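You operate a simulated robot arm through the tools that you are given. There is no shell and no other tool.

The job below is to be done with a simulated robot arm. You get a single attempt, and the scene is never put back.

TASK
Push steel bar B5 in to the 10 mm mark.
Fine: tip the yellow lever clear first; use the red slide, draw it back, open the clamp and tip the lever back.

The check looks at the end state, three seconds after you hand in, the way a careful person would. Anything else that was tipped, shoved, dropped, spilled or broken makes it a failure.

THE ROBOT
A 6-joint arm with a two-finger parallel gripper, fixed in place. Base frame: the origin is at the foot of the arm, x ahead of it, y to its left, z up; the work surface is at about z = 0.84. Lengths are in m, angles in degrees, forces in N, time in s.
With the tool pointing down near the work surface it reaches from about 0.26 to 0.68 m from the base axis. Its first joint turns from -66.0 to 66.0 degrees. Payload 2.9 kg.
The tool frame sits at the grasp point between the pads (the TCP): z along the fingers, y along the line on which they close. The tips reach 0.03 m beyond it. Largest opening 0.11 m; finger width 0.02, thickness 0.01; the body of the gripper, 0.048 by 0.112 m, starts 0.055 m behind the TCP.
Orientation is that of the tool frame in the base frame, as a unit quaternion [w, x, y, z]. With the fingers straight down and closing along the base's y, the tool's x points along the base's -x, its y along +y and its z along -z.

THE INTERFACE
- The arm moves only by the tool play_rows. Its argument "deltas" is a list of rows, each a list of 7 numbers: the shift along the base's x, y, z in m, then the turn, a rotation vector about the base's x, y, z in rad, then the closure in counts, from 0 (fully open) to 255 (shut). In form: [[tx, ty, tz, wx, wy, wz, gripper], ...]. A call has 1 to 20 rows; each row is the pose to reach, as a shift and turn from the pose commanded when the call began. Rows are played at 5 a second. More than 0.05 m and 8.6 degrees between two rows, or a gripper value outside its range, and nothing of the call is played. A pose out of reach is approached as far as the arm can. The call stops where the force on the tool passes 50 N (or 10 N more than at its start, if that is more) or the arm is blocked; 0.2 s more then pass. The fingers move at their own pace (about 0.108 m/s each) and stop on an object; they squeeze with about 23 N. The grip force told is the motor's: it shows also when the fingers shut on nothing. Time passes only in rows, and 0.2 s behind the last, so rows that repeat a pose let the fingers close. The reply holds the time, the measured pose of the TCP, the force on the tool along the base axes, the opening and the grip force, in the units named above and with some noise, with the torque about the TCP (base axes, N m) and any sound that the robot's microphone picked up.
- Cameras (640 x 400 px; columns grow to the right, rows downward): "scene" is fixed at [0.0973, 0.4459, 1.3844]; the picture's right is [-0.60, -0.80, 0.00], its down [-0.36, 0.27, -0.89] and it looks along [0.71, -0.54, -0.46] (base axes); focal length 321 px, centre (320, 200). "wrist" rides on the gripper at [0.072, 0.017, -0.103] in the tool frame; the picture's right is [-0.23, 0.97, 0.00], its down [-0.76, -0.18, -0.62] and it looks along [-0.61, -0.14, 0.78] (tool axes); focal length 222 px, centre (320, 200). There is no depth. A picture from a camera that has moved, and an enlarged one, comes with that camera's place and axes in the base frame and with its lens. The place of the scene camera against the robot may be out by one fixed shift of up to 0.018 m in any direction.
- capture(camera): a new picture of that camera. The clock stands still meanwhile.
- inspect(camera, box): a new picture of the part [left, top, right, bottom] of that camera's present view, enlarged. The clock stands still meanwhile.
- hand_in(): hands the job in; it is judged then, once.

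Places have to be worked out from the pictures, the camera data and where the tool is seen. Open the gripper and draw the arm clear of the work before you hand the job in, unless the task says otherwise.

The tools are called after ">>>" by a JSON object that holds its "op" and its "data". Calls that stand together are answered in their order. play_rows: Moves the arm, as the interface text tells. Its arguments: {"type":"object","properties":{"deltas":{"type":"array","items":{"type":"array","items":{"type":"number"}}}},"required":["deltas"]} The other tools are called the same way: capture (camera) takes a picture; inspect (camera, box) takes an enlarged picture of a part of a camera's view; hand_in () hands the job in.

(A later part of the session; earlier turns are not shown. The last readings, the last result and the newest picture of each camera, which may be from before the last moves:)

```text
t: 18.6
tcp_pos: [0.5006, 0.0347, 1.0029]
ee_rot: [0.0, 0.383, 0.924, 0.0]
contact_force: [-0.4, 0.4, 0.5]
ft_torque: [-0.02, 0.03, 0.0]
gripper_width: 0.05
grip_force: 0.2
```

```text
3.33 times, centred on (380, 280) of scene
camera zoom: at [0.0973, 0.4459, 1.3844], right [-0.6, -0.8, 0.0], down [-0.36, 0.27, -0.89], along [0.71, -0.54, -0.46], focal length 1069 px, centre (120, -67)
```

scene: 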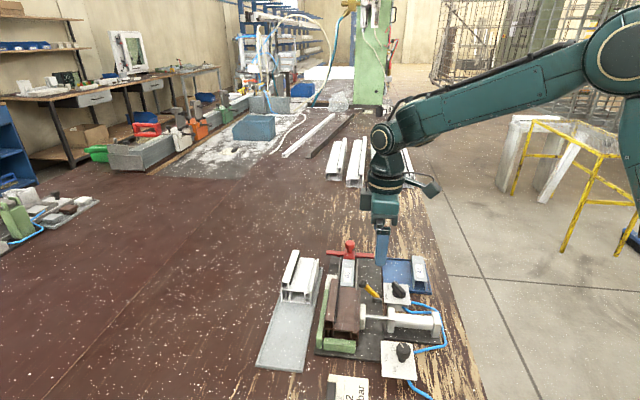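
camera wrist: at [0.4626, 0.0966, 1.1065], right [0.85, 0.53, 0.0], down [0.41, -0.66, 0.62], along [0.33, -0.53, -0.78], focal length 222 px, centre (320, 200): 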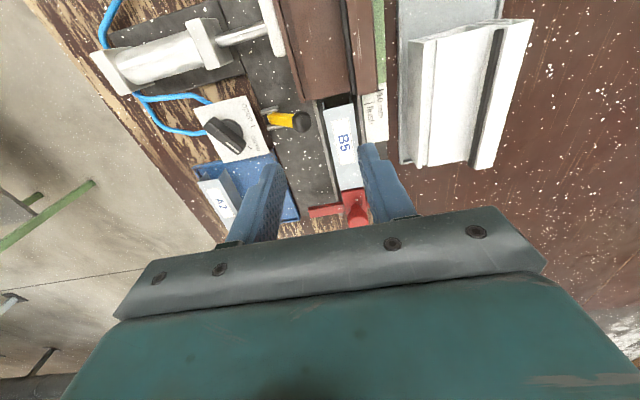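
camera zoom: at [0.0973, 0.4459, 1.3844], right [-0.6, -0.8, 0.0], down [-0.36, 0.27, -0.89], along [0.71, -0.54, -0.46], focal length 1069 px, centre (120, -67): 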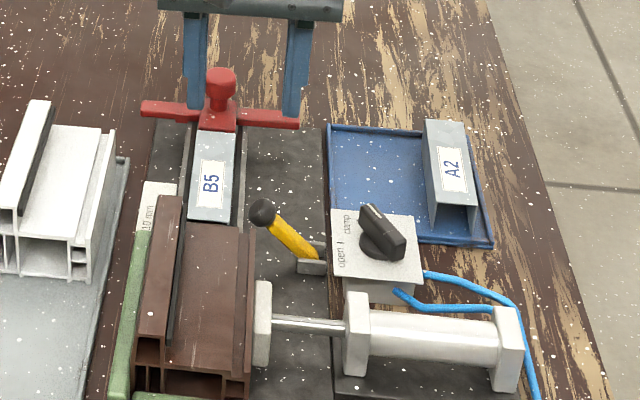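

Everything else undisturbed. I zoom in to locate the lever ball and the gap beside the channel from this viewpoint.

>>> {"op": "inspect", "data": {"camera": "wrist", "box": [250, 80, 378, 160]}}

>>> {"op": "inspect", "data": {"camera": "wrist", "box": [190, 90, 254, 170]}}

```text
5.00 times, centred on (314, 120) of wrist
camera zoom: at [0.4626, 0.0966, 1.1065], right [0.85, 0.53, 0.0], down [0.41, -0.66, 0.62], along [0.33, -0.53, -0.78], focal length 1111 px, centre (350, 600)
```

zoom: 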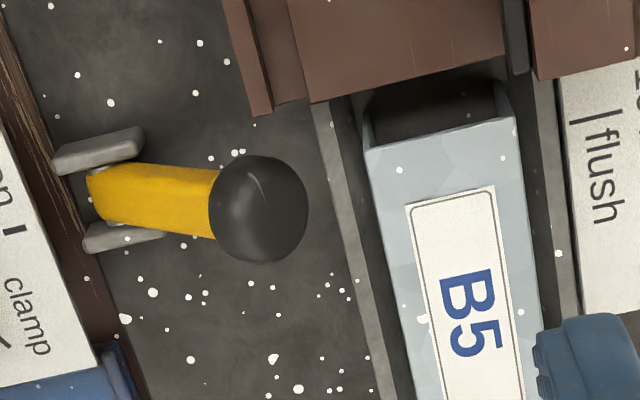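

```text
5.00 times, centred on (222, 130) of wrist
camera zoom: at [0.4626, 0.0966, 1.1065], right [0.85, 0.53, 0.0], down [0.41, -0.66, 0.62], along [0.33, -0.53, -0.78], focal length 1111 px, centre (810, 550)
```

zoom: 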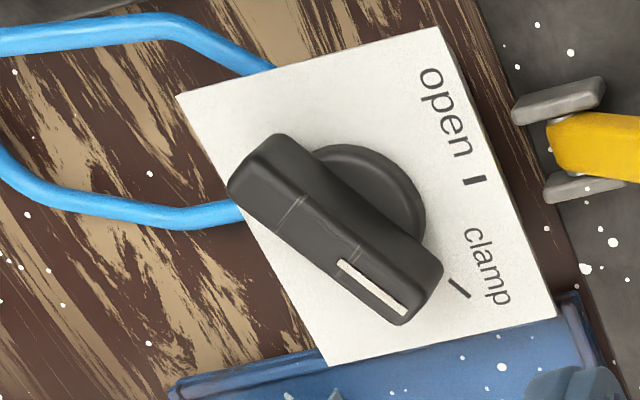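

The lever fell back to its rest; it leans on its original side. The gap between ball (edge q≈0.370) and bar side (q≈0.384) fits one finger at q 0.372–0.382. I position above with 50 mm opening, fingers straddling the lever.

>>> {"op": "play_rows", "data": {"deltas": [[-0.011, -0.011, -0.01, 0, 0, 0, 139], [-0.0219, -0.0227, -0.025, 0, 0, 0, 139], [-0.0219, -0.0227, -0.048, 0, 0, 0, 139], [-0.0219, -0.0227, -0.058, 0, 0, 0, 139], [-0.0219, -0.0227, -0.058, 0, 0, 0, 139]]}}

>>> {"op": "inspect", "data": {"camera": "wrist", "box": [240, 80, 400, 200]}}

>>> {"op": "inspect", "data": {"camera": "scene", "box": [320, 230, 432, 300]}}

```text
t: 19.8
tcp_pos: [0.48, 0.012, 0.9461]
ee_rot: [-0.001, 0.382, 0.924, -0.001]
contact_force: [0.1, 0.1, -0.6]
ft_torque: [-0.01, -0.03, 0.01]
gripper_width: 0.0499
grip_force: 0.1
```

```text
3.33 times, centred on (320, 140) of wrist
camera zoom: at [0.4411, 0.0736, 1.0502], right [0.85, 0.53, 0.0], down [0.41, -0.66, 0.62], along [0.33, -0.53, -0.78], focal length 740 px, centre (320, 400)
```

zoom: 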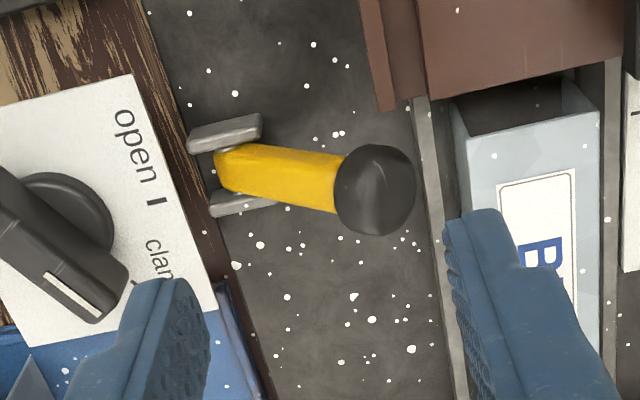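

```text
5.71 times, centred on (376, 265) of scene
camera zoom: at [0.0973, 0.4459, 1.3844], right [-0.6, -0.8, 0.0], down [-0.36, 0.27, -0.89], along [0.71, -0.54, -0.46], focal length 1833 px, centre (0, -171)
```

zoom: 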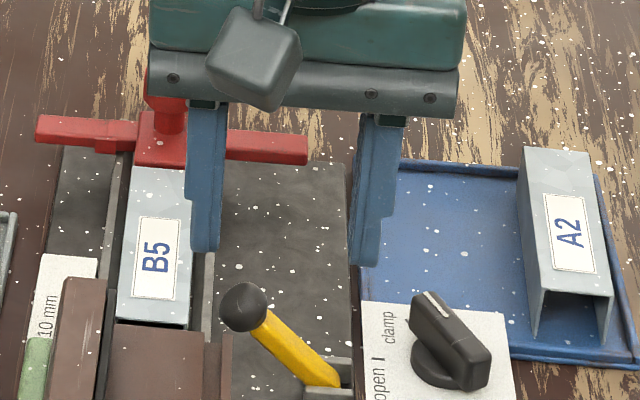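

Ball at q≈0.361; finger inner face at 0.373. I nudge 1 mm and descend in small steps to tip ≈0.884, checking forces.

>>> {"op": "play_rows", "data": {"deltas": [[-0.0007, -0.0007, -0.012, 0, 0, 0, 139], [-0.0007, -0.0007, -0.022, 0, 0, 0, 139], [-0.0007, -0.0007, -0.028, 0, 0, 0, 139], [-0.0007, -0.0007, -0.032, 0, 0, 0, 139], [-0.0007, -0.0007, -0.032, 0, 0, 0, 139]]}}

>>> {"op": "inspect", "data": {"camera": "wrist", "box": [240, 80, 400, 200]}}

>>> {"op": "inspect", "data": {"camera": "scene", "box": [320, 230, 432, 300]}}

```text
t: 21.0
tcp_pos: [0.4777, 0.0098, 0.9136]
ee_rot: [-0.001, 0.383, 0.924, -0.001]
contact_force: [-1.2, 0.1, -0.2]
ft_torque: [-0.01, 0.03, -0.01]
gripper_width: 0.0501
grip_force: 0.1
```

```text
3.33 times, centred on (320, 140) of wrist
camera zoom: at [0.4397, 0.0729, 1.0174], right [0.85, 0.53, 0.0], down [0.41, -0.66, 0.62], along [0.33, -0.53, -0.78], focal length 740 px, centre (320, 400)
```

zoom: 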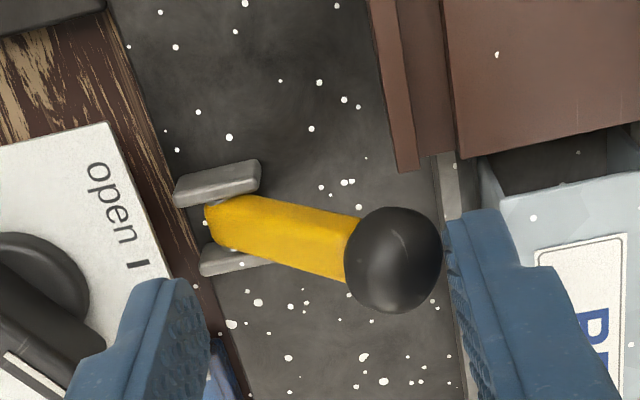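

```text
5.71 times, centred on (376, 265) of scene
camera zoom: at [0.0973, 0.4459, 1.3844], right [-0.6, -0.8, 0.0], down [-0.36, 0.27, -0.89], along [0.71, -0.54, -0.46], focal length 1833 px, centre (0, -171)
```

zoom: 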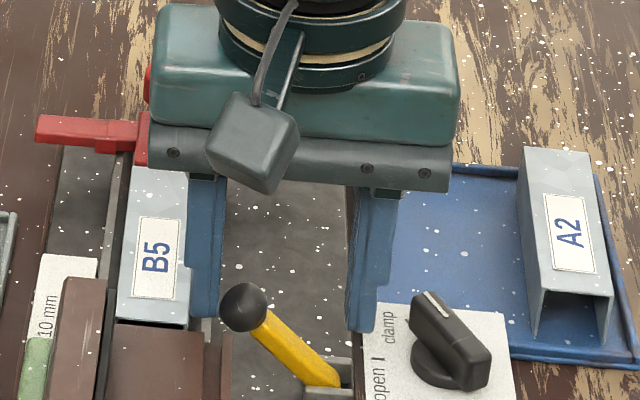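

The finger is in the gap with no contact. Now I push the ball with that finger toward upright, narrowing the opening as I go so the lever stays caged.

>>> {"op": "play_rows", "data": {"deltas": [[0, 0, -0.004, 0, 0, 0, 139], [-0.0046, -0.0046, -0.003, 0, 0, 0, 139], [-0.0074, -0.0074, -0.002, 0, 0, 0, 153], [-0.0095, -0.0095, 0.0, 0, 0, 0, 167], [-0.0117, -0.0117, 0.002, 0, 0, 0, 181], [-0.0145, -0.0145, 0.004, 0, 0, 0, 190], [-0.018, -0.018, 0.005, 0, 0, 0, 195], [-0.018, -0.018, 0.005, 0, 0, 0, 195]]}}

>>> {"op": "inspect", "data": {"camera": "wrist", "box": [240, 80, 400, 200]}}

>>> {"op": "inspect", "data": {"camera": "scene", "box": [320, 230, 432, 300]}}

```text
t: 22.8
tcp_pos: [0.4608, -0.0077, 0.9163]
ee_rot: [0.0, 0.383, 0.924, -0.001]
contact_force: [-0.4, 0.1, -0.1]
ft_torque: [0.0, -0.03, 0.02]
gripper_width: 0.0263
grip_force: 0.0
```

```text
3.33 times, centred on (320, 140) of wrist
camera zoom: at [0.4214, 0.0538, 1.0209], right [0.85, 0.53, 0.0], down [0.41, -0.66, 0.62], along [0.33, -0.53, -0.78], focal length 740 px, centre (320, 400)
```

zoom: 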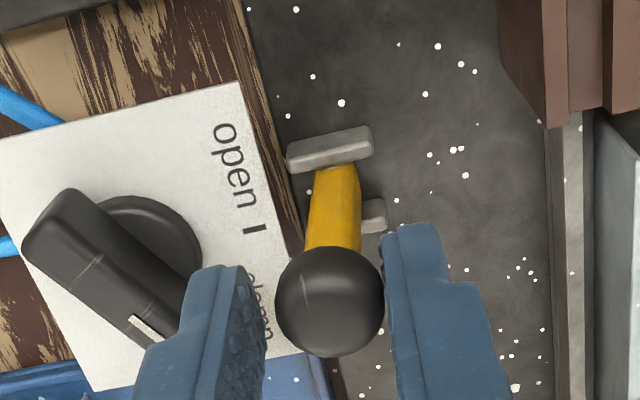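

```text
5.71 times, centred on (376, 265) of scene
camera zoom: at [0.0973, 0.4459, 1.3844], right [-0.6, -0.8, 0.0], down [-0.36, 0.27, -0.89], along [0.71, -0.54, -0.46], focal length 1833 px, centre (0, -171)
```

zoom: 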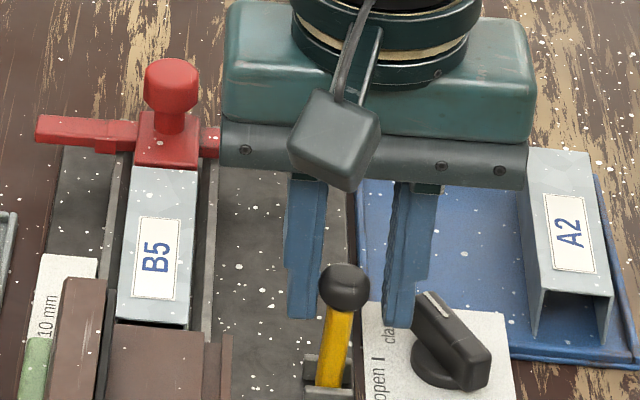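

The lever is about upright. I raise the tips a bit to clear the valve handle and push a little further past vertical.

>>> {"op": "play_rows", "data": {"deltas": [[0, 0, 0.005, 0, 0, 0, 195], [-0.002, -0.002, 0.009, 0, 0, 0, 195], [-0.004, -0.004, 0.009, 0, 0, 0, 195], [-0.006, -0.006, 0.009, 0, 0, 0, 195], [-0.008, -0.008, 0.009, 0, 0, 0, 195], [-0.008, -0.008, 0.009, 0, 0, 0, 195]]}}

>>> {"op": "inspect", "data": {"camera": "wrist", "box": [240, 80, 400, 200]}}

>>> {"op": "inspect", "data": {"camera": "scene", "box": [320, 230, 432, 300]}}

```text
t: 24.2
tcp_pos: [0.4526, -0.015, 0.9273]
ee_rot: [0.0, 0.382, 0.924, -0.001]
contact_force: [-0.4, 0.6, 0.1]
ft_torque: [-0.05, 0.03, 0.01]
gripper_width: 0.026
grip_force: 0.6
```

```text
3.33 times, centred on (320, 140) of wrist
camera zoom: at [0.4135, 0.0461, 1.0313], right [0.85, 0.53, 0.0], down [0.41, -0.66, 0.62], along [0.33, -0.53, -0.78], focal length 740 px, centre (320, 400)
```

zoom: 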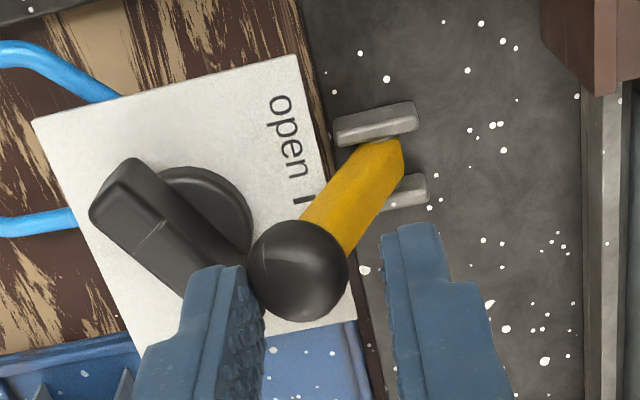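

```text
5.71 times, centred on (376, 265) of scene
camera zoom: at [0.0973, 0.4459, 1.3844], right [-0.6, -0.8, 0.0], down [-0.36, 0.27, -0.89], along [0.71, -0.54, -0.46], focal length 1833 px, centre (0, -171)
```

zoom: 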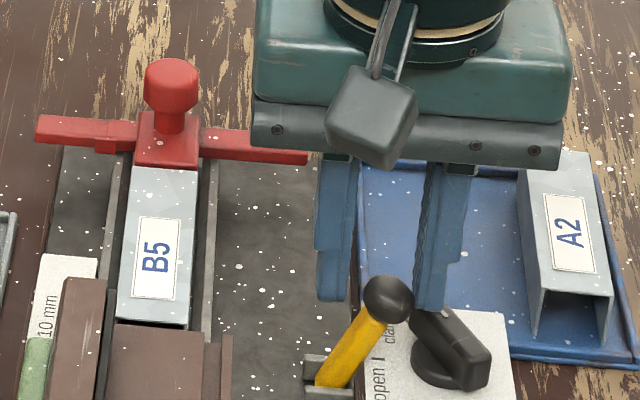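

The lever is past vertical and rests against the far finger. I lift straight up so it settles on its clear side.

>>> {"op": "play_rows", "data": {"deltas": [[0, 0, 0.01, 0, 0, 0, 195], [0, 0, 0.025, 0, 0, 0, 195], [0, 0, 0.05, 0, 0, 0, 195], [0, 0, 0.08, 0, 0, 0, 195], [0, 0, 0.08, 0, 0, 0, 195]]}}

>>> {"op": "inspect", "data": {"camera": "wrist", "box": [200, 60, 400, 200]}}

>>> {"op": "inspect", "data": {"camera": "scene", "box": [320, 230, 432, 300]}}

```text
t: 25.4
tcp_pos: [0.4543, -0.0162, 1.0072]
ee_rot: [0.0, 0.383, 0.924, -0.001]
contact_force: [-0.2, -0.6, 0.8]
ft_torque: [0.0, 0.02, -0.04]
gripper_width: 0.0261
grip_force: 0.0
```

```text
2.86 times, centred on (300, 130) of wrist
camera zoom: at [0.4143, 0.0458, 1.1109], right [0.85, 0.53, 0.0], down [0.41, -0.66, 0.62], along [0.33, -0.53, -0.78], focal length 635 px, centre (377, 400)
```

zoom: 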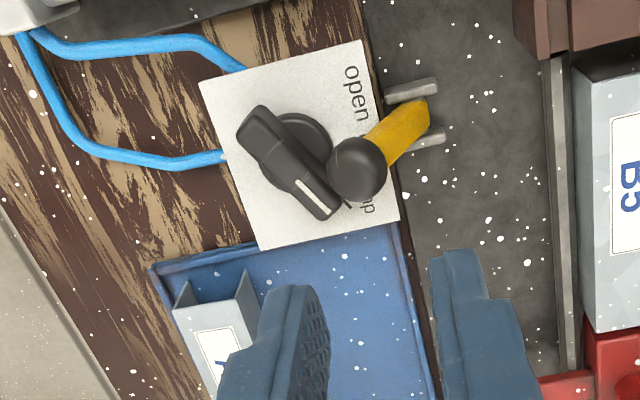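

```text
5.71 times, centred on (376, 265) of scene
camera zoom: at [0.0973, 0.4459, 1.3844], right [-0.6, -0.8, 0.0], down [-0.36, 0.27, -0.89], along [0.71, -0.54, -0.46], focal length 1833 px, centre (0, -171)
```

zoom: 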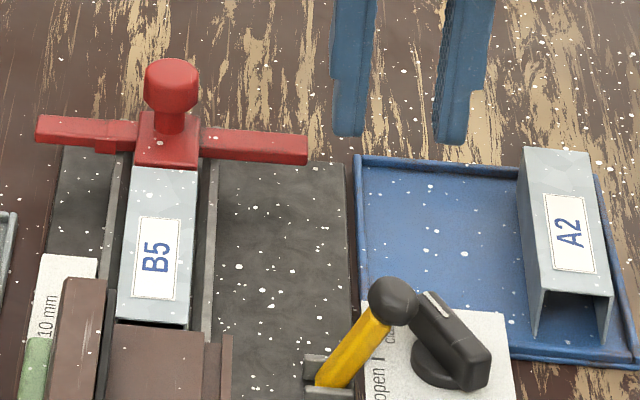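

The lever rests clear on the far side (ball q≈0.303). Next the slide: I fly behind the red knob (knob ≈ (0.603, −0.042, 0.905)) at height, fingers closed, and look down at it.

>>> {"op": "play_rows", "data": {"deltas": [[0.034, -0.01, 0.0, 0, 0, 0, 255], [0.068, -0.02, 0.0, 0, 0, 0, 255], [0.103, -0.03, 0.0, 0, 0, 0, 255], [0.137, -0.04, 0.0, 0, 0, 0, 255], [0.1715, -0.0496, 0.0, 0, 0, 0, 255], [0.1715, -0.0496, -0.01, 0, 0, 0, 255], [0.1715, -0.0496, -0.01, 0, 0, 0, 255]]}}

>>> {"op": "capture", "data": {"camera": "wrist"}}

>>> {"op": "inspect", "data": {"camera": "wrist", "box": [230, 60, 430, 200]}}

>>> {"op": "inspect", "data": {"camera": "scene", "box": [300, 200, 428, 280]}}

```text
t: 27.0
tcp_pos: [0.6237, -0.0646, 0.9951]
ee_rot: [0.0, 0.383, 0.924, -0.001]
contact_force: [-0.1, 0.0, -0.7]
ft_torque: [0.02, -0.02, 0.01]
gripper_width: 0.0001
grip_force: 22.8
```

```text
taken
camera wrist: at [0.5852, -0.0024, 1.0987], right [0.85, 0.53, 0.0], down [0.41, -0.66, 0.62], along [0.33, -0.53, -0.78], focal length 222 px, centre (320, 200)
```

wrist: 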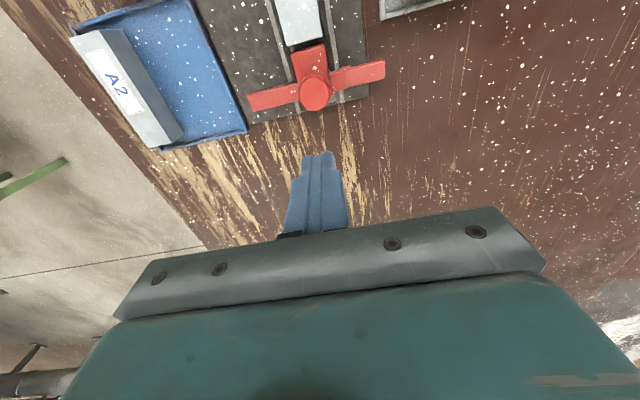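

```text
2.86 times, centred on (330, 130) of wrist
camera zoom: at [0.5852, -0.0024, 1.0987], right [0.85, 0.53, 0.0], down [0.41, -0.66, 0.62], along [0.33, -0.53, -0.78], focal length 635 px, centre (291, 400)
```

zoom: 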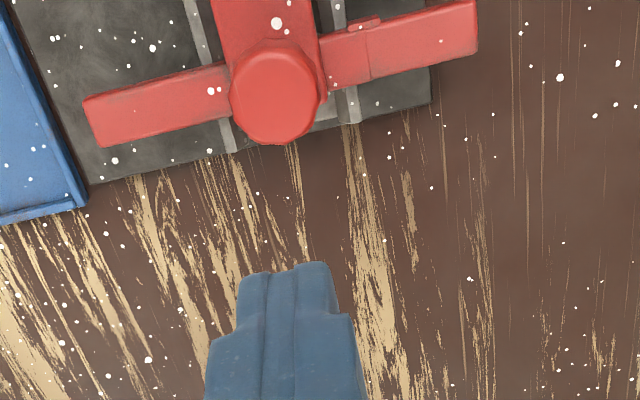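

```text
5.00 times, centred on (364, 240) of scene
camera zoom: at [0.0973, 0.4459, 1.3844], right [-0.6, -0.8, 0.0], down [-0.36, 0.27, -0.89], along [0.71, -0.54, -0.46], focal length 1604 px, centre (100, 0)
```

zoom: 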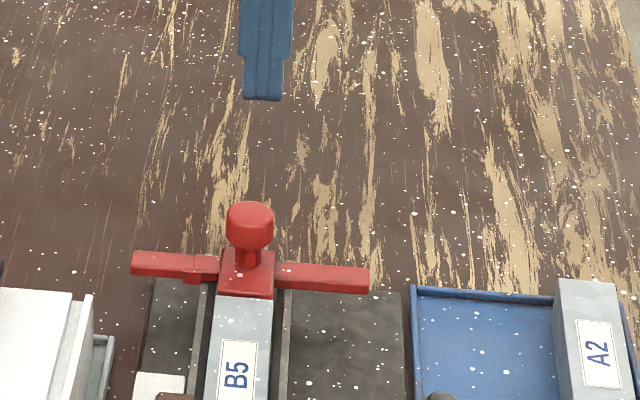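

Knob confirmed at (0.604, −0.042, ~0.905); my fingers are centred behind it, ~7 mm gap. I descend behind it to tip ≈0.885 and push a first 25 mm or so.

>>> {"op": "play_rows", "data": {"deltas": [[0.0008, 0.0008, -0.03, 0, 0, 0, 255], [0.0008, 0.0008, -0.06, 0, 0, 0, 255], [0.0008, 0.0008, -0.08, 0, 0, 0, 255], [0.0008, 0.0008, -0.082, 0, 0, 0, 255], [-0.0027, 0.0043, -0.082, 0, 0, 0, 255], [-0.0062, 0.0078, -0.082, 0, 0, 0, 255], [-0.0098, 0.0114, -0.082, 0, 0, 0, 255], [-0.0133, 0.0149, -0.082, 0, 0, 0, 255], [-0.0169, 0.0185, -0.082, 0, 0, 0, 255], [-0.0204, 0.022, -0.082, 0, 0, 0, 255], [-0.0204, 0.022, -0.082, 0, 0, 0, 255]]}}

>>> {"op": "inspect", "data": {"camera": "wrist", "box": [230, 60, 430, 200]}}

>>> {"op": "inspect", "data": {"camera": "scene", "box": [300, 220, 428, 300]}}

```text
t: 29.4
tcp_pos: [0.6028, -0.043, 0.9165]
ee_rot: [0.0, 0.382, 0.924, -0.001]
contact_force: [0.9, -1.1, 0.4]
ft_torque: [-0.01, 0.02, -0.01]
gripper_width: 0.0001
grip_force: 23.3
```

```text
2.86 times, centred on (330, 130) of wrist
camera zoom: at [0.564, 0.0191, 1.0188], right [0.85, 0.53, 0.0], down [0.41, -0.66, 0.62], along [0.33, -0.53, -0.78], focal length 635 px, centre (291, 400)
```

zoom: 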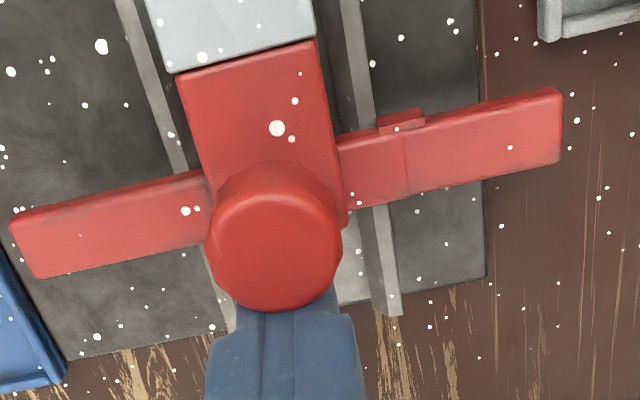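

```text
5.00 times, centred on (364, 260) of scene
camera zoom: at [0.0973, 0.4459, 1.3844], right [-0.6, -0.8, 0.0], down [-0.36, 0.27, -0.89], along [0.71, -0.54, -0.46], focal length 1604 px, centre (100, -100)
```

zoom: 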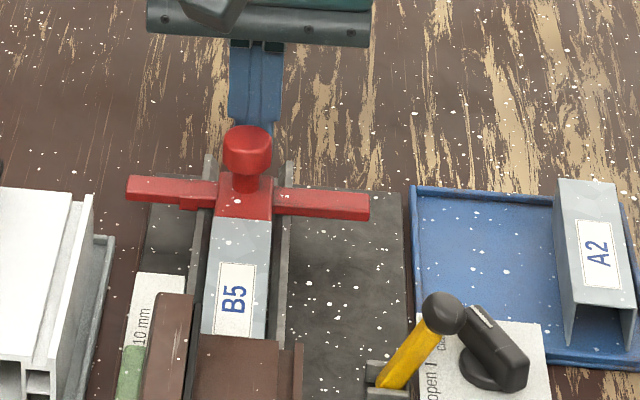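

The slide moves smoothly at ~1–2 N, and the pointer tab on the right arm is clearly visible. Remaining travel ≈ 0.103 m; I push 70 mm more and look.

>>> {"op": "play_rows", "data": {"deltas": [[-0.0035, 0.0035, 0, 0, 0, 0, 255], [-0.0071, 0.0071, 0, 0, 0, 0, 255], [-0.0106, 0.0106, 0, 0, 0, 0, 255], [-0.0141, 0.0141, 0, 0, 0, 0, 255], [-0.0177, 0.0177, 0, 0, 0, 0, 255], [-0.0212, 0.0212, 0, 0, 0, 0, 255], [-0.0247, 0.0247, 0, 0, 0, 0, 255], [-0.0283, 0.0283, 0, 0, 0, 0, 255], [-0.0318, 0.0318, 0, 0, 0, 0, 255], [-0.0354, 0.0354, 0, 0, 0, 0, 255], [-0.0389, 0.0389, 0, 0, 0, 0, 255], [-0.0424, 0.0424, 0, 0, 0, 0, 255], [-0.046, 0.046, 0, 0, 0, 0, 255], [-0.0495, 0.0495, 0, 0, 0, 0, 255], [-0.0495, 0.0495, 0, 0, 0, 0, 255]]}}

>>> {"op": "inspect", "data": {"camera": "wrist", "box": [230, 60, 430, 200]}}

>>> {"op": "inspect", "data": {"camera": "scene", "box": [300, 230, 428, 310]}}

```text
t: 32.6
tcp_pos: [0.5553, 0.0082, 0.9148]
ee_rot: [-0.001, 0.383, 0.924, -0.001]
contact_force: [0.2, 0.2, -0.2]
ft_torque: [-0.04, -0.03, 0.01]
gripper_width: 0.0001
grip_force: 22.4
```

```text
2.86 times, centred on (330, 130) of wrist
camera zoom: at [0.5154, 0.0693, 1.0188], right [0.85, 0.53, 0.0], down [0.41, -0.66, 0.62], along [0.33, -0.53, -0.78], focal length 635 px, centre (291, 400)
```

zoom: 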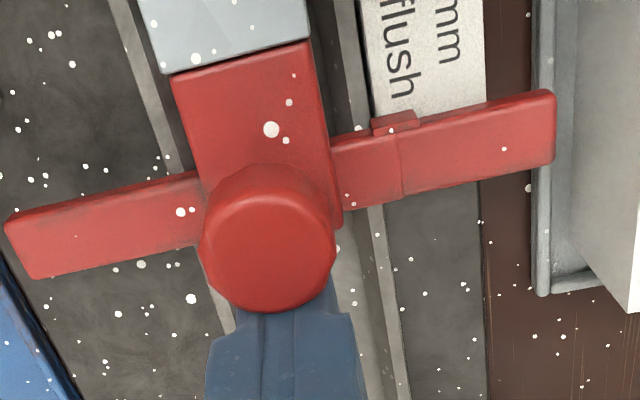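

```text
5.00 times, centred on (364, 270) of scene
camera zoom: at [0.0973, 0.4459, 1.3844], right [-0.6, -0.8, 0.0], down [-0.36, 0.27, -0.89], along [0.71, -0.54, -0.46], focal length 1604 px, centre (100, -150)
```

zoom: 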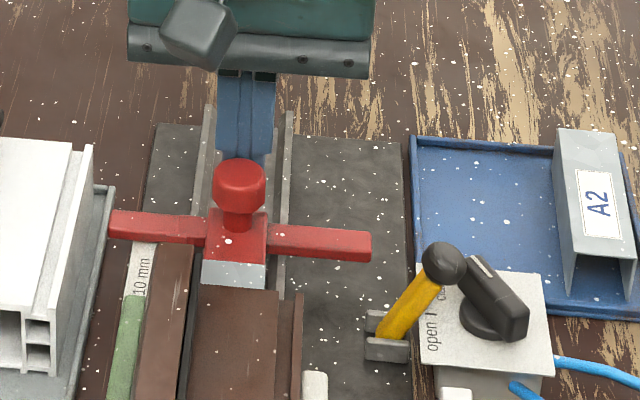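

The pointer is now entering the scale plate. I check the clearance of both arm ends (lever clevis, grey tray with the white profile) before the last ~33 mm.

>>> {"op": "inspect", "data": {"camera": "wrist", "box": [340, 0, 480, 120]}}

>>> {"op": "inspect", "data": {"camera": "wrist", "box": [200, 20, 330, 120]}}

>>> {"op": "inspect", "data": {"camera": "scene", "box": [305, 260, 355, 295]}}

>>> {"op": "inspect", "data": {"camera": "scene", "box": [355, 265, 395, 305]}}

```text
3.33 times, centred on (410, 60) of wrist
camera zoom: at [0.5154, 0.0693, 1.0188], right [0.85, 0.53, 0.0], down [0.41, -0.66, 0.62], along [0.33, -0.53, -0.78], focal length 740 px, centre (20, 667)
```

zoom: 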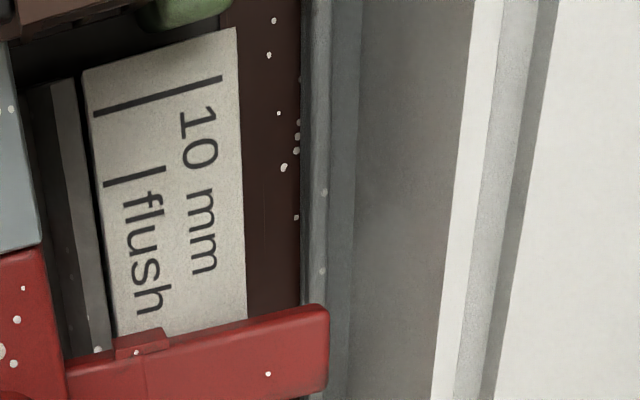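

```text
4.00 times, centred on (265, 70) of wrist
camera zoom: at [0.5154, 0.0693, 1.0188], right [0.85, 0.53, 0.0], down [0.41, -0.66, 0.62], along [0.33, -0.53, -0.78], focal length 888 px, centre (540, 720)
```

zoom: 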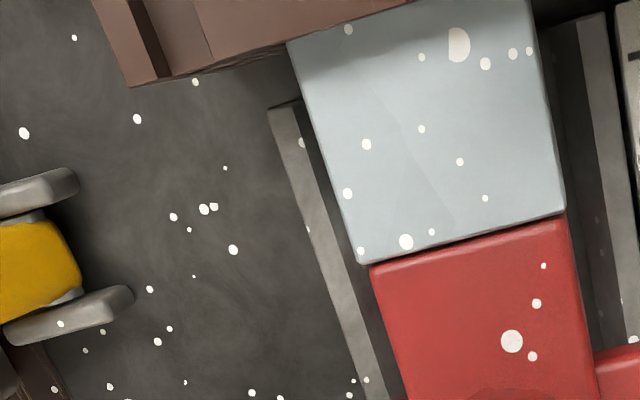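

```text
11.43 times, centred on (330, 278) of scene
camera zoom: at [0.0973, 0.4459, 1.3844], right [-0.6, -0.8, 0.0], down [-0.36, 0.27, -0.89], along [0.71, -0.54, -0.46], focal length 3665 px, centre (206, -686)
```

zoom: 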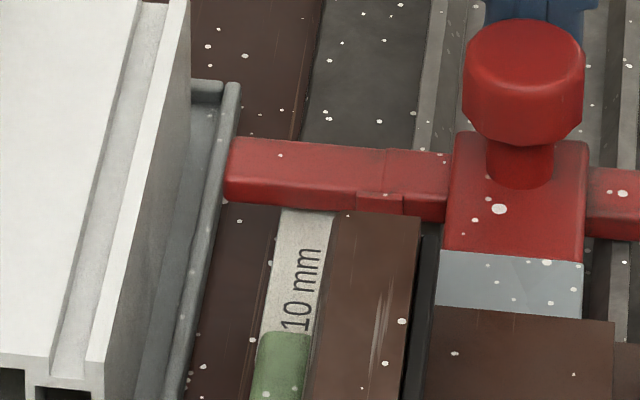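

```text
10.00 times, centred on (375, 285) of scene
camera zoom: at [0.0973, 0.4459, 1.3844], right [-0.6, -0.8, 0.0], down [-0.36, 0.27, -0.89], along [0.71, -0.54, -0.46], focal length 3207 px, centre (-230, -650)
```

zoom: 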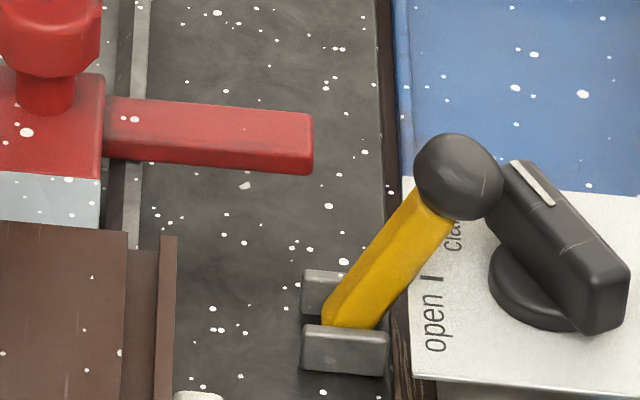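

Clearances look fine on both sides. I estimate ~34 mm left to the 10 mm tick (≈24 mm to flush); push 24 mm more and re-measure.

>>> {"op": "play_rows", "data": {"deltas": [[-0.0028, 0.0028, 0, 0, 0, 0, 255], [-0.0057, 0.0057, 0, 0, 0, 0, 255], [-0.0085, 0.0085, 0, 0, 0, 0, 255], [-0.0113, 0.0113, 0, 0, 0, 0, 255], [-0.0141, 0.0141, 0, 0, 0, 0, 255], [-0.017, 0.017, 0, 0, 0, 0, 255], [-0.017, 0.017, 0, 0, 0, 0, 255]]}}

>>> {"op": "inspect", "data": {"camera": "wrist", "box": [320, 50, 420, 120]}}

>>> {"op": "inspect", "data": {"camera": "wrist", "box": [200, 40, 330, 120]}}

>>> {"op": "inspect", "data": {"camera": "scene", "box": [300, 250, 412, 320]}}

```text
t: 34.2
tcp_pos: [0.5367, 0.0248, 0.9148]
ee_rot: [-0.001, 0.382, 0.924, 0.0]
contact_force: [0.2, -0.7, -0.4]
ft_torque: [-0.02, 0.0, -0.01]
gripper_width: 0.0001
grip_force: 23.2
```

```text
5.71 times, centred on (370, 85) of wrist
camera zoom: at [0.4976, 0.0861, 1.0177], right [0.85, 0.53, 0.0], down [0.41, -0.66, 0.62], along [0.33, -0.53, -0.78], focal length 1269 px, centre (34, 857)
```

zoom: 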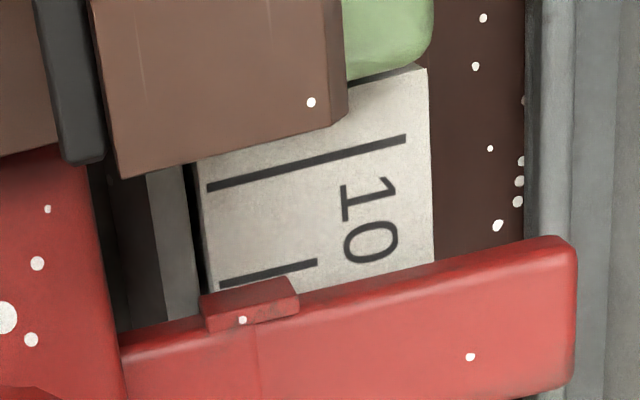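

```text
4.92 times, centred on (265, 80) of wrist
camera zoom: at [0.4976, 0.0861, 1.0177], right [0.85, 0.53, 0.0], down [0.41, -0.66, 0.62], along [0.33, -0.53, -0.78], focal length 1094 px, centre (591, 791)
```

zoom: 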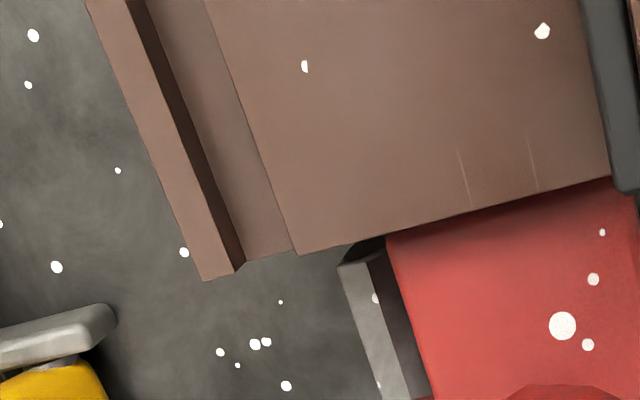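

```text
5.71 times, centred on (356, 285) of scene
camera zoom: at [0.0973, 0.4459, 1.3844], right [-0.6, -0.8, 0.0], down [-0.36, 0.27, -0.89], along [0.71, -0.54, -0.46], focal length 1833 px, centre (114, -286)
```

zoom: 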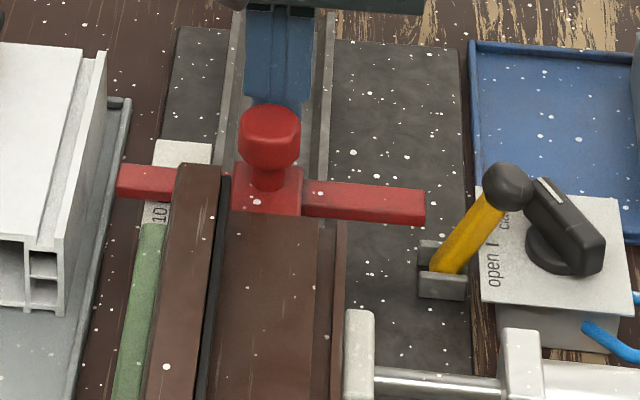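

The pointer is about at the "flush" tick, with ~10 mm to go. I zoom closely on the tab to understand its geometry and parallax against the tick.

>>> {"op": "inspect", "data": {"camera": "wrist", "box": [340, 85, 380, 110]}}

>>> {"op": "inspect", "data": {"camera": "scene", "box": [318, 272, 350, 292]}}

```text
16.00 times, centred on (360, 98) of wrist
camera zoom: at [0.4976, 0.0861, 1.0177], right [0.85, 0.53, 0.0], down [0.41, -0.66, 0.62], along [0.33, -0.53, -0.78], focal length 3554 px, centre (-320, 1840)
```

zoom: 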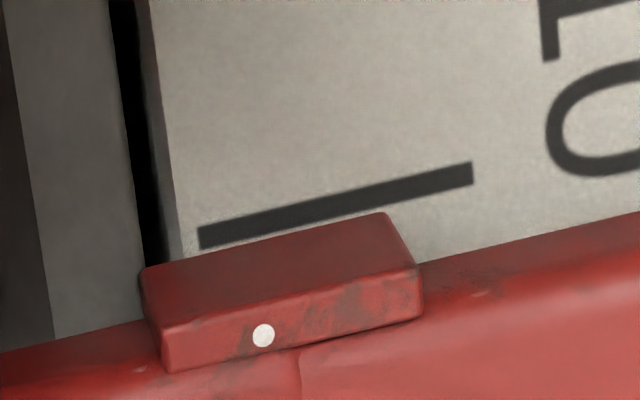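

```text
16.00 times, centred on (334, 282) of scene
camera zoom: at [0.0973, 0.4459, 1.3844], right [-0.6, -0.8, 0.0], down [-0.36, 0.27, -0.89], along [0.71, -0.54, -0.46], focal length 5131 px, centre (96, -1112)
```

zoom: 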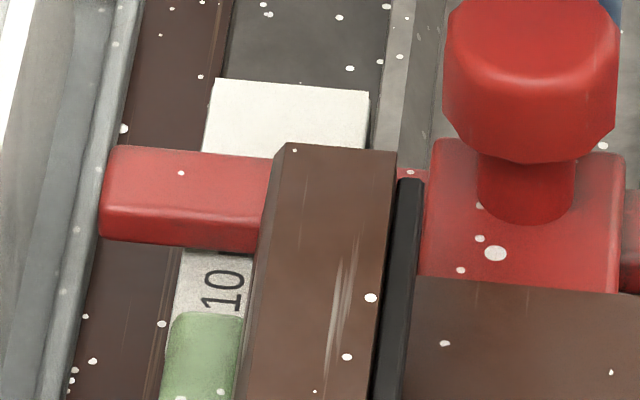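

The tab's lower front edge sits within ~0.5 mm of the flush tick. I push 9 mm further, then fine-tune.

>>> {"op": "play_rows", "data": {"deltas": [[-0.0016, 0.0016, 0, 0, 0, 0, 255], [-0.0032, 0.0032, 0, 0, 0, 0, 255], [-0.0048, 0.0048, 0, 0, 0, 0, 255], [-0.0064, 0.0064, 0, 0, 0, 0, 255], [-0.0064, 0.0064, 0, 0, 0, 0, 255]]}}

>>> {"op": "inspect", "data": {"camera": "wrist", "box": [340, 85, 380, 110]}}

>>> {"op": "inspect", "data": {"camera": "wrist", "box": [320, 50, 420, 120]}}

```text
t: 35.4
tcp_pos: [0.5307, 0.0303, 0.9147]
ee_rot: [-0.001, 0.383, 0.924, 0.0]
contact_force: [1.0, -0.9, -0.3]
ft_torque: [0.02, 0.0, 0.0]
gripper_width: 0.0
grip_force: 22.8
```

```text
16.00 times, centred on (360, 98) of wrist
camera zoom: at [0.4911, 0.0925, 1.018], right [0.85, 0.53, 0.0], down [0.41, -0.66, 0.62], along [0.33, -0.53, -0.78], focal length 3554 px, centre (-320, 1840)
```

zoom: 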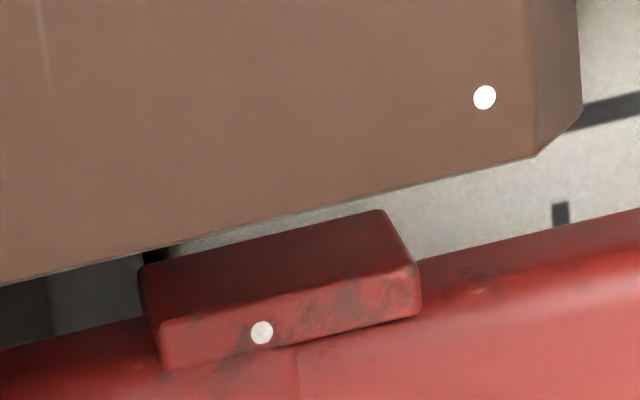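

```text
5.71 times, centred on (370, 85) of wrist
camera zoom: at [0.4911, 0.0925, 1.018], right [0.85, 0.53, 0.0], down [0.41, -0.66, 0.62], along [0.33, -0.53, -0.78], focal length 1269 px, centre (34, 857)
```

zoom: 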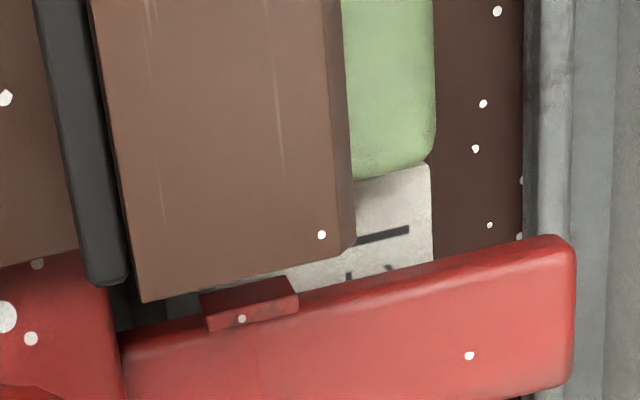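

About 1.0–1.6 mm to go, depending on parallax. I back the finger off so the camera is straight above the tab to eliminate parallax.

>>> {"op": "play_rows", "data": {"deltas": [[0.007, -0.007, 0.0, 0, 0, 0, 255], [0.02, -0.02, 0.01, 0, 0, 0, 255], [0.032, -0.032, 0.02, 0, 0, 0, 255], [0.032, -0.032, 0.02, 0, 0, 0, 255]]}}

>>> {"op": "capture", "data": {"camera": "wrist"}}

>>> {"op": "inspect", "data": {"camera": "wrist", "box": [320, 0, 400, 50]}}

```text
t: 36.4
tcp_pos: [0.5618, -0.0016, 0.935]
ee_rot: [0.0, 0.383, 0.924, -0.001]
contact_force: [0.4, 0.1, -0.1]
ft_torque: [0.0, 0.0, 0.05]
gripper_width: 0.0001
grip_force: 23.1
```

```text
taken
camera wrist: at [0.5232, 0.0605, 1.039], right [0.85, 0.53, 0.0], down [0.41, -0.66, 0.62], along [0.33, -0.53, -0.78], focal length 222 px, centre (320, 200)
```

wrist: 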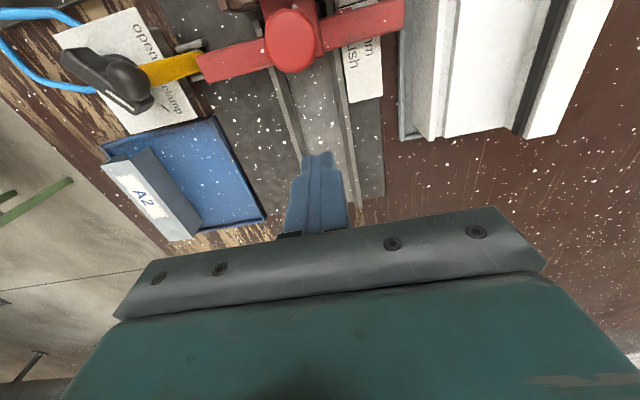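

```text
8.00 times, centred on (360, 25) of wrist
camera zoom: at [0.5232, 0.0605, 1.039], right [0.85, 0.53, 0.0], down [0.41, -0.66, 0.62], along [0.33, -0.53, -0.78], focal length 1777 px, centre (0, 1600)
```

zoom: 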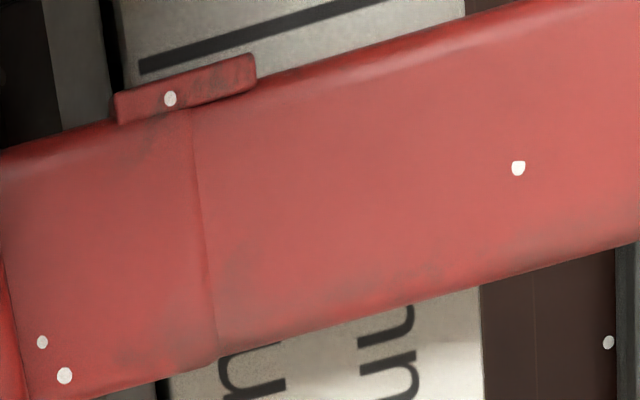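

Seen from straight above, the tab edge is ~1.1 mm short of the 10 mm tick. I return to the contact pose and push 1.1 mm further.

>>> {"op": "play_rows", "data": {"deltas": [[-0.012, 0.012, -0.01, 0, 0, 0, 255], [-0.022, 0.022, -0.02, 0, 0, 0, 255], [-0.03, 0.03, -0.02, 0, 0, 0, 255], [-0.032, 0.032, -0.02, 0, 0, 0, 255], [-0.0328, 0.0328, -0.02, 0, 0, 0, 255], [-0.0328, 0.0328, -0.02, 0, 0, 0, 255]]}}

>>> {"op": "inspect", "data": {"camera": "wrist", "box": [340, 85, 380, 110]}}

>>> {"op": "play_rows", "data": {"deltas": [[0.007, -0.007, 0.0, 0, 0, 0, 255], [0.02, -0.02, 0.01, 0, 0, 0, 255], [0.0328, -0.0328, 0.02, 0, 0, 0, 255], [0.0328, -0.0328, 0.02, 0, 0, 0, 255]]}}

>>> {"op": "inspect", "data": {"camera": "wrist", "box": [320, 0, 400, 50]}}

```text
t: 37.8
tcp_pos: [0.5294, 0.0305, 0.9157]
ee_rot: [-0.001, 0.382, 0.924, -0.001]
contact_force: [-0.1, 0.0, 0.2]
ft_torque: [0.0, -0.02, 0.02]
gripper_width: 0.0001
grip_force: 23.4
```

```text
16.00 times, centred on (360, 98) of wrist
camera zoom: at [0.4907, 0.092, 1.0191], right [0.85, 0.53, 0.0], down [0.41, -0.66, 0.62], along [0.33, -0.53, -0.78], focal length 3554 px, centre (-320, 1840)
```

zoom: 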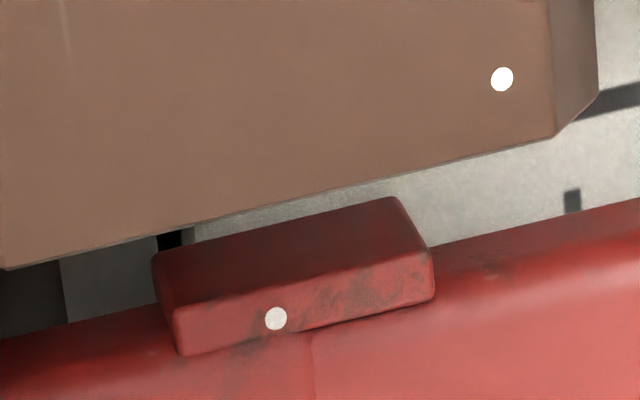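

```text
t: 38.8
tcp_pos: [0.5612, -0.0029, 0.9344]
ee_rot: [0.0, 0.382, 0.924, 0.0]
contact_force: [1.1, 0.2, 0.1]
ft_torque: [0.0, -0.01, -0.01]
gripper_width: 0.0
grip_force: 23.7
```

```text
8.00 times, centred on (360, 25) of wrist
camera zoom: at [0.5227, 0.0596, 1.0387], right [0.85, 0.53, 0.0], down [0.41, -0.66, 0.62], along [0.33, -0.53, -0.78], focal length 1777 px, centre (0, 1600)
```

zoom: 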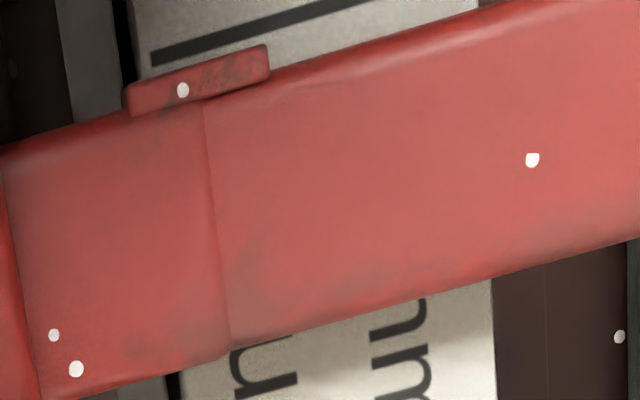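

The slide barely moved (contact only just re-established). I return and push ~0.9 mm past the last contact pose, checking the gap in place.

>>> {"op": "play_rows", "data": {"deltas": [[-0.012, 0.012, -0.01, 0, 0, 0, 255], [-0.022, 0.022, -0.02, 0, 0, 0, 255], [-0.03, 0.03, -0.02, 0, 0, 0, 255], [-0.0328, 0.0328, -0.02, 0, 0, 0, 255], [-0.0331, 0.0331, -0.02, 0, 0, 0, 255], [-0.0334, 0.0334, -0.02, 0, 0, 0, 255], [-0.0334, 0.0334, -0.02, 0, 0, 0, 255]]}}

>>> {"op": "inspect", "data": {"camera": "wrist", "box": [340, 85, 380, 110]}}

```text
t: 40.4
tcp_pos: [0.5293, 0.0324, 0.9143]
ee_rot: [0.0, 0.382, 0.924, 0.0]
contact_force: [-0.1, 0.4, -0.6]
ft_torque: [-0.01, 0.02, 0.0]
gripper_width: 0.0
grip_force: 23.3
```

```text
16.00 times, centred on (360, 98) of wrist
camera zoom: at [0.4901, 0.0939, 1.0182], right [0.85, 0.53, 0.0], down [0.41, -0.66, 0.62], along [0.33, -0.53, -0.78], focal length 3554 px, centre (-320, 1840)
```

zoom: 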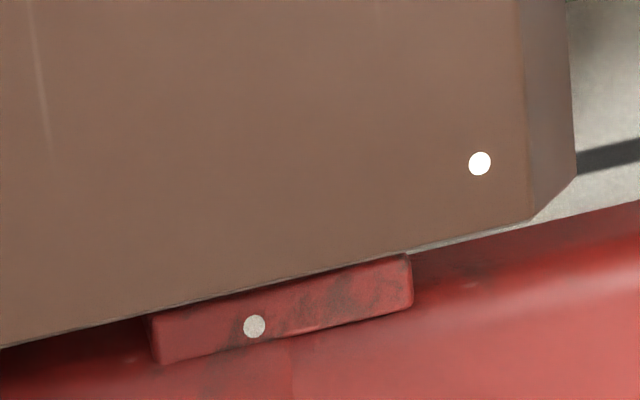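

It slipped forward a little more than planned; I check again from straight above.

>>> {"op": "play_rows", "data": {"deltas": [[0.007, -0.007, 0.0, 0, 0, 0, 255], [0.02, -0.02, 0.01, 0, 0, 0, 255], [0.0334, -0.0334, 0.02, 0, 0, 0, 255], [0.0334, -0.0334, 0.02, 0, 0, 0, 255]]}}

>>> {"op": "inspect", "data": {"camera": "wrist", "box": [320, 0, 400, 50]}}

>>> {"op": "inspect", "data": {"camera": "scene", "box": [300, 250, 412, 320]}}

```text
t: 41.4
tcp_pos: [0.563, -0.0014, 0.935]
ee_rot: [0.001, 0.383, 0.924, -0.001]
contact_force: [-0.3, 0.4, 0.0]
ft_torque: [-0.04, 0.03, 0.0]
gripper_width: 0.0001
grip_force: 23.1
```

```text
8.00 times, centred on (360, 25) of wrist
camera zoom: at [0.5242, 0.0604, 1.0374], right [0.85, 0.53, 0.0], down [0.41, -0.66, 0.62], along [0.33, -0.53, -0.78], focal length 1777 px, centre (0, 1600)
```

zoom: 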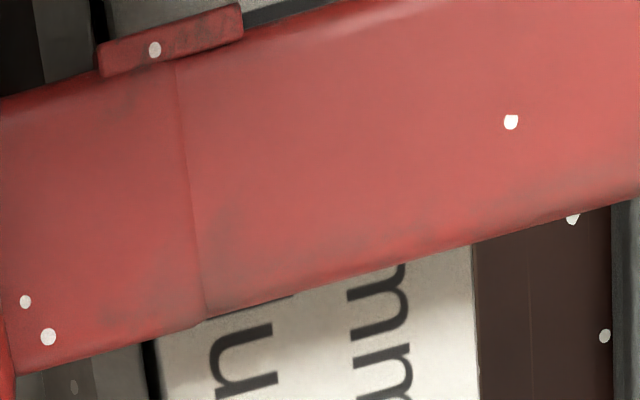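

```text
5.71 times, centred on (356, 285) of scene
camera zoom: at [0.0973, 0.4459, 1.3844], right [-0.6, -0.8, 0.0], down [-0.36, 0.27, -0.89], along [0.71, -0.54, -0.46], focal length 1833 px, centre (114, -286)
```

zoom: 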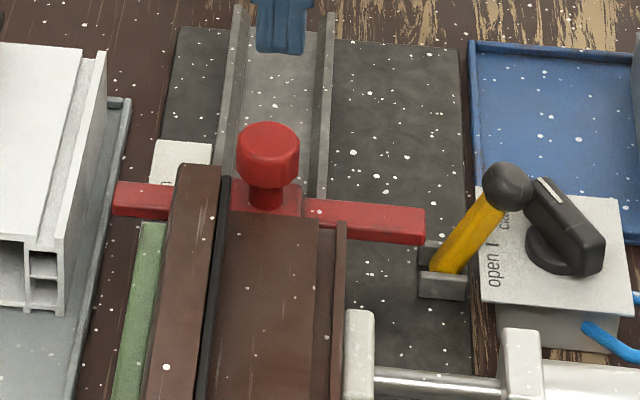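

>>> {"op": "inspect", "data": {"camera": "wrist", "box": [328, 0, 376, 30]}}

>>> {"op": "play_rows", "data": {"deltas": [[0.006, -0.006, 0.0, 0, 0, 0, 255], [0.01, -0.01, 0.0, 0, 0, 0, 255], [0.01, -0.01, 0.0, 0, 0, 0, 255]]}}

>>> {"op": "inspect", "data": {"camera": "wrist", "box": [328, 0, 376, 30]}}

```text
13.33 times, centred on (352, 15) of wrist
camera zoom: at [0.5242, 0.0604, 1.0374], right [0.85, 0.53, 0.0], down [0.41, -0.66, 0.62], along [0.33, -0.53, -0.78], focal length 2962 px, centre (-107, 2667)
```

zoom: 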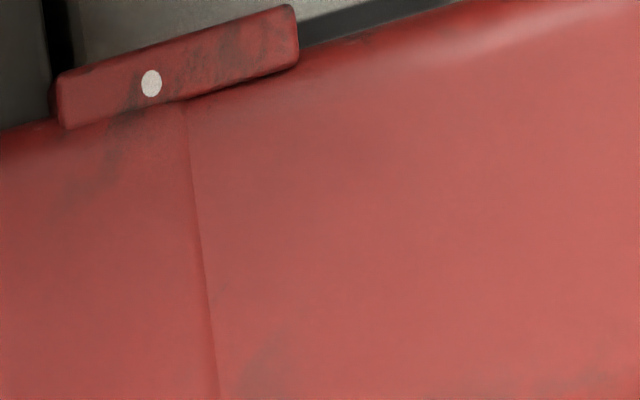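

```text
t: 42.2
tcp_pos: [0.5727, -0.0121, 0.9348]
ee_rot: [0.0, 0.383, 0.924, -0.001]
contact_force: [-0.2, 0.3, -0.3]
ft_torque: [0.02, 0.0, 0.0]
gripper_width: 0.0
grip_force: 23.2
```

```text
13.33 times, centred on (352, 15) of wrist
camera zoom: at [0.534, 0.0499, 1.0378], right [0.85, 0.53, 0.0], down [0.41, -0.66, 0.62], along [0.33, -0.53, -0.78], focal length 2962 px, centre (-107, 2667)
```

zoom: 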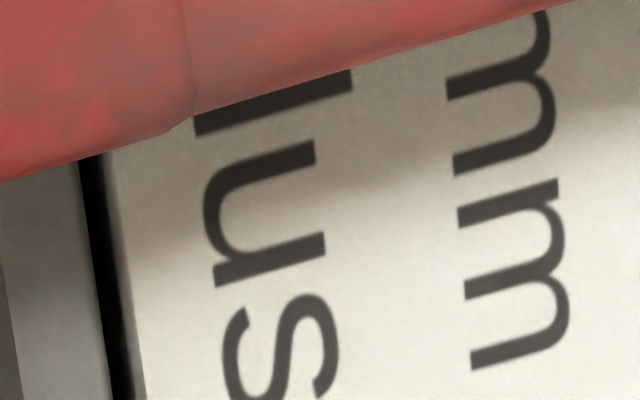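

From straight above the tab's edge is ~0.6 mm past the 10 mm tick centre (tab's own middle is about on it) — that's at the mark. Now I draw the slide back: open the fingers, rise and move over the knob to grip it.

>>> {"op": "play_rows", "data": {"deltas": [[0, 0, 0.03, 0, 0, 0, 200], [-0.02, 0.02, 0.04, 0, 0, 0, 139], [-0.04, 0.04, 0.04, 0, 0, 0, 139], [-0.0597, 0.0605, 0.04, 0, 0, 0, 139], [-0.0597, 0.0605, 0.04, 0, 0, 0, 139]]}}

>>> {"op": "inspect", "data": {"camera": "wrist", "box": [240, 70, 400, 190]}}

>>> {"op": "inspect", "data": {"camera": "scene", "box": [300, 230, 428, 310]}}

```text
t: 43.4
tcp_pos: [0.5135, 0.0492, 0.9761]
ee_rot: [0.0, 0.383, 0.924, 0.0]
contact_force: [0.6, -0.3, -0.1]
ft_torque: [-0.01, 0.01, 0.02]
gripper_width: 0.0501
grip_force: 0.1
```

```text
3.33 times, centred on (320, 130) of wrist
camera zoom: at [0.4737, 0.1107, 1.0786], right [0.85, 0.53, 0.0], down [0.41, -0.66, 0.62], along [0.33, -0.53, -0.78], focal length 740 px, centre (320, 433)
```

zoom: 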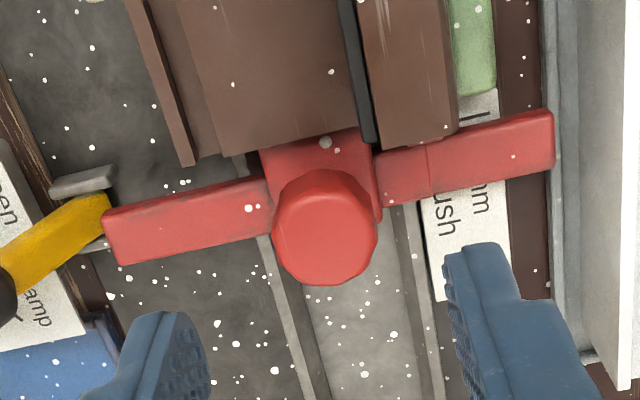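

```text
5.00 times, centred on (364, 270) of scene
camera zoom: at [0.0973, 0.4459, 1.3844], right [-0.6, -0.8, 0.0], down [-0.36, 0.27, -0.89], along [0.71, -0.54, -0.46], focal length 1604 px, centre (100, -150)
```

zoom: 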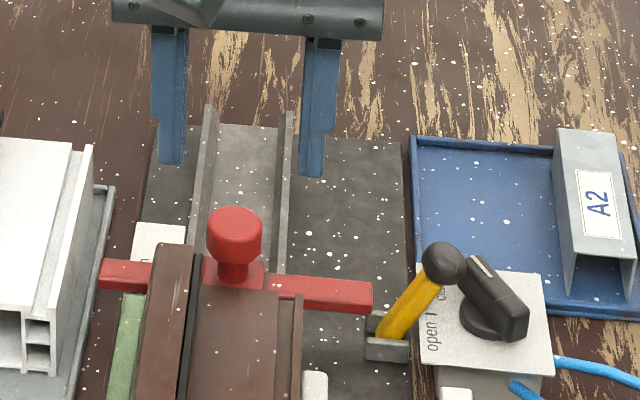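

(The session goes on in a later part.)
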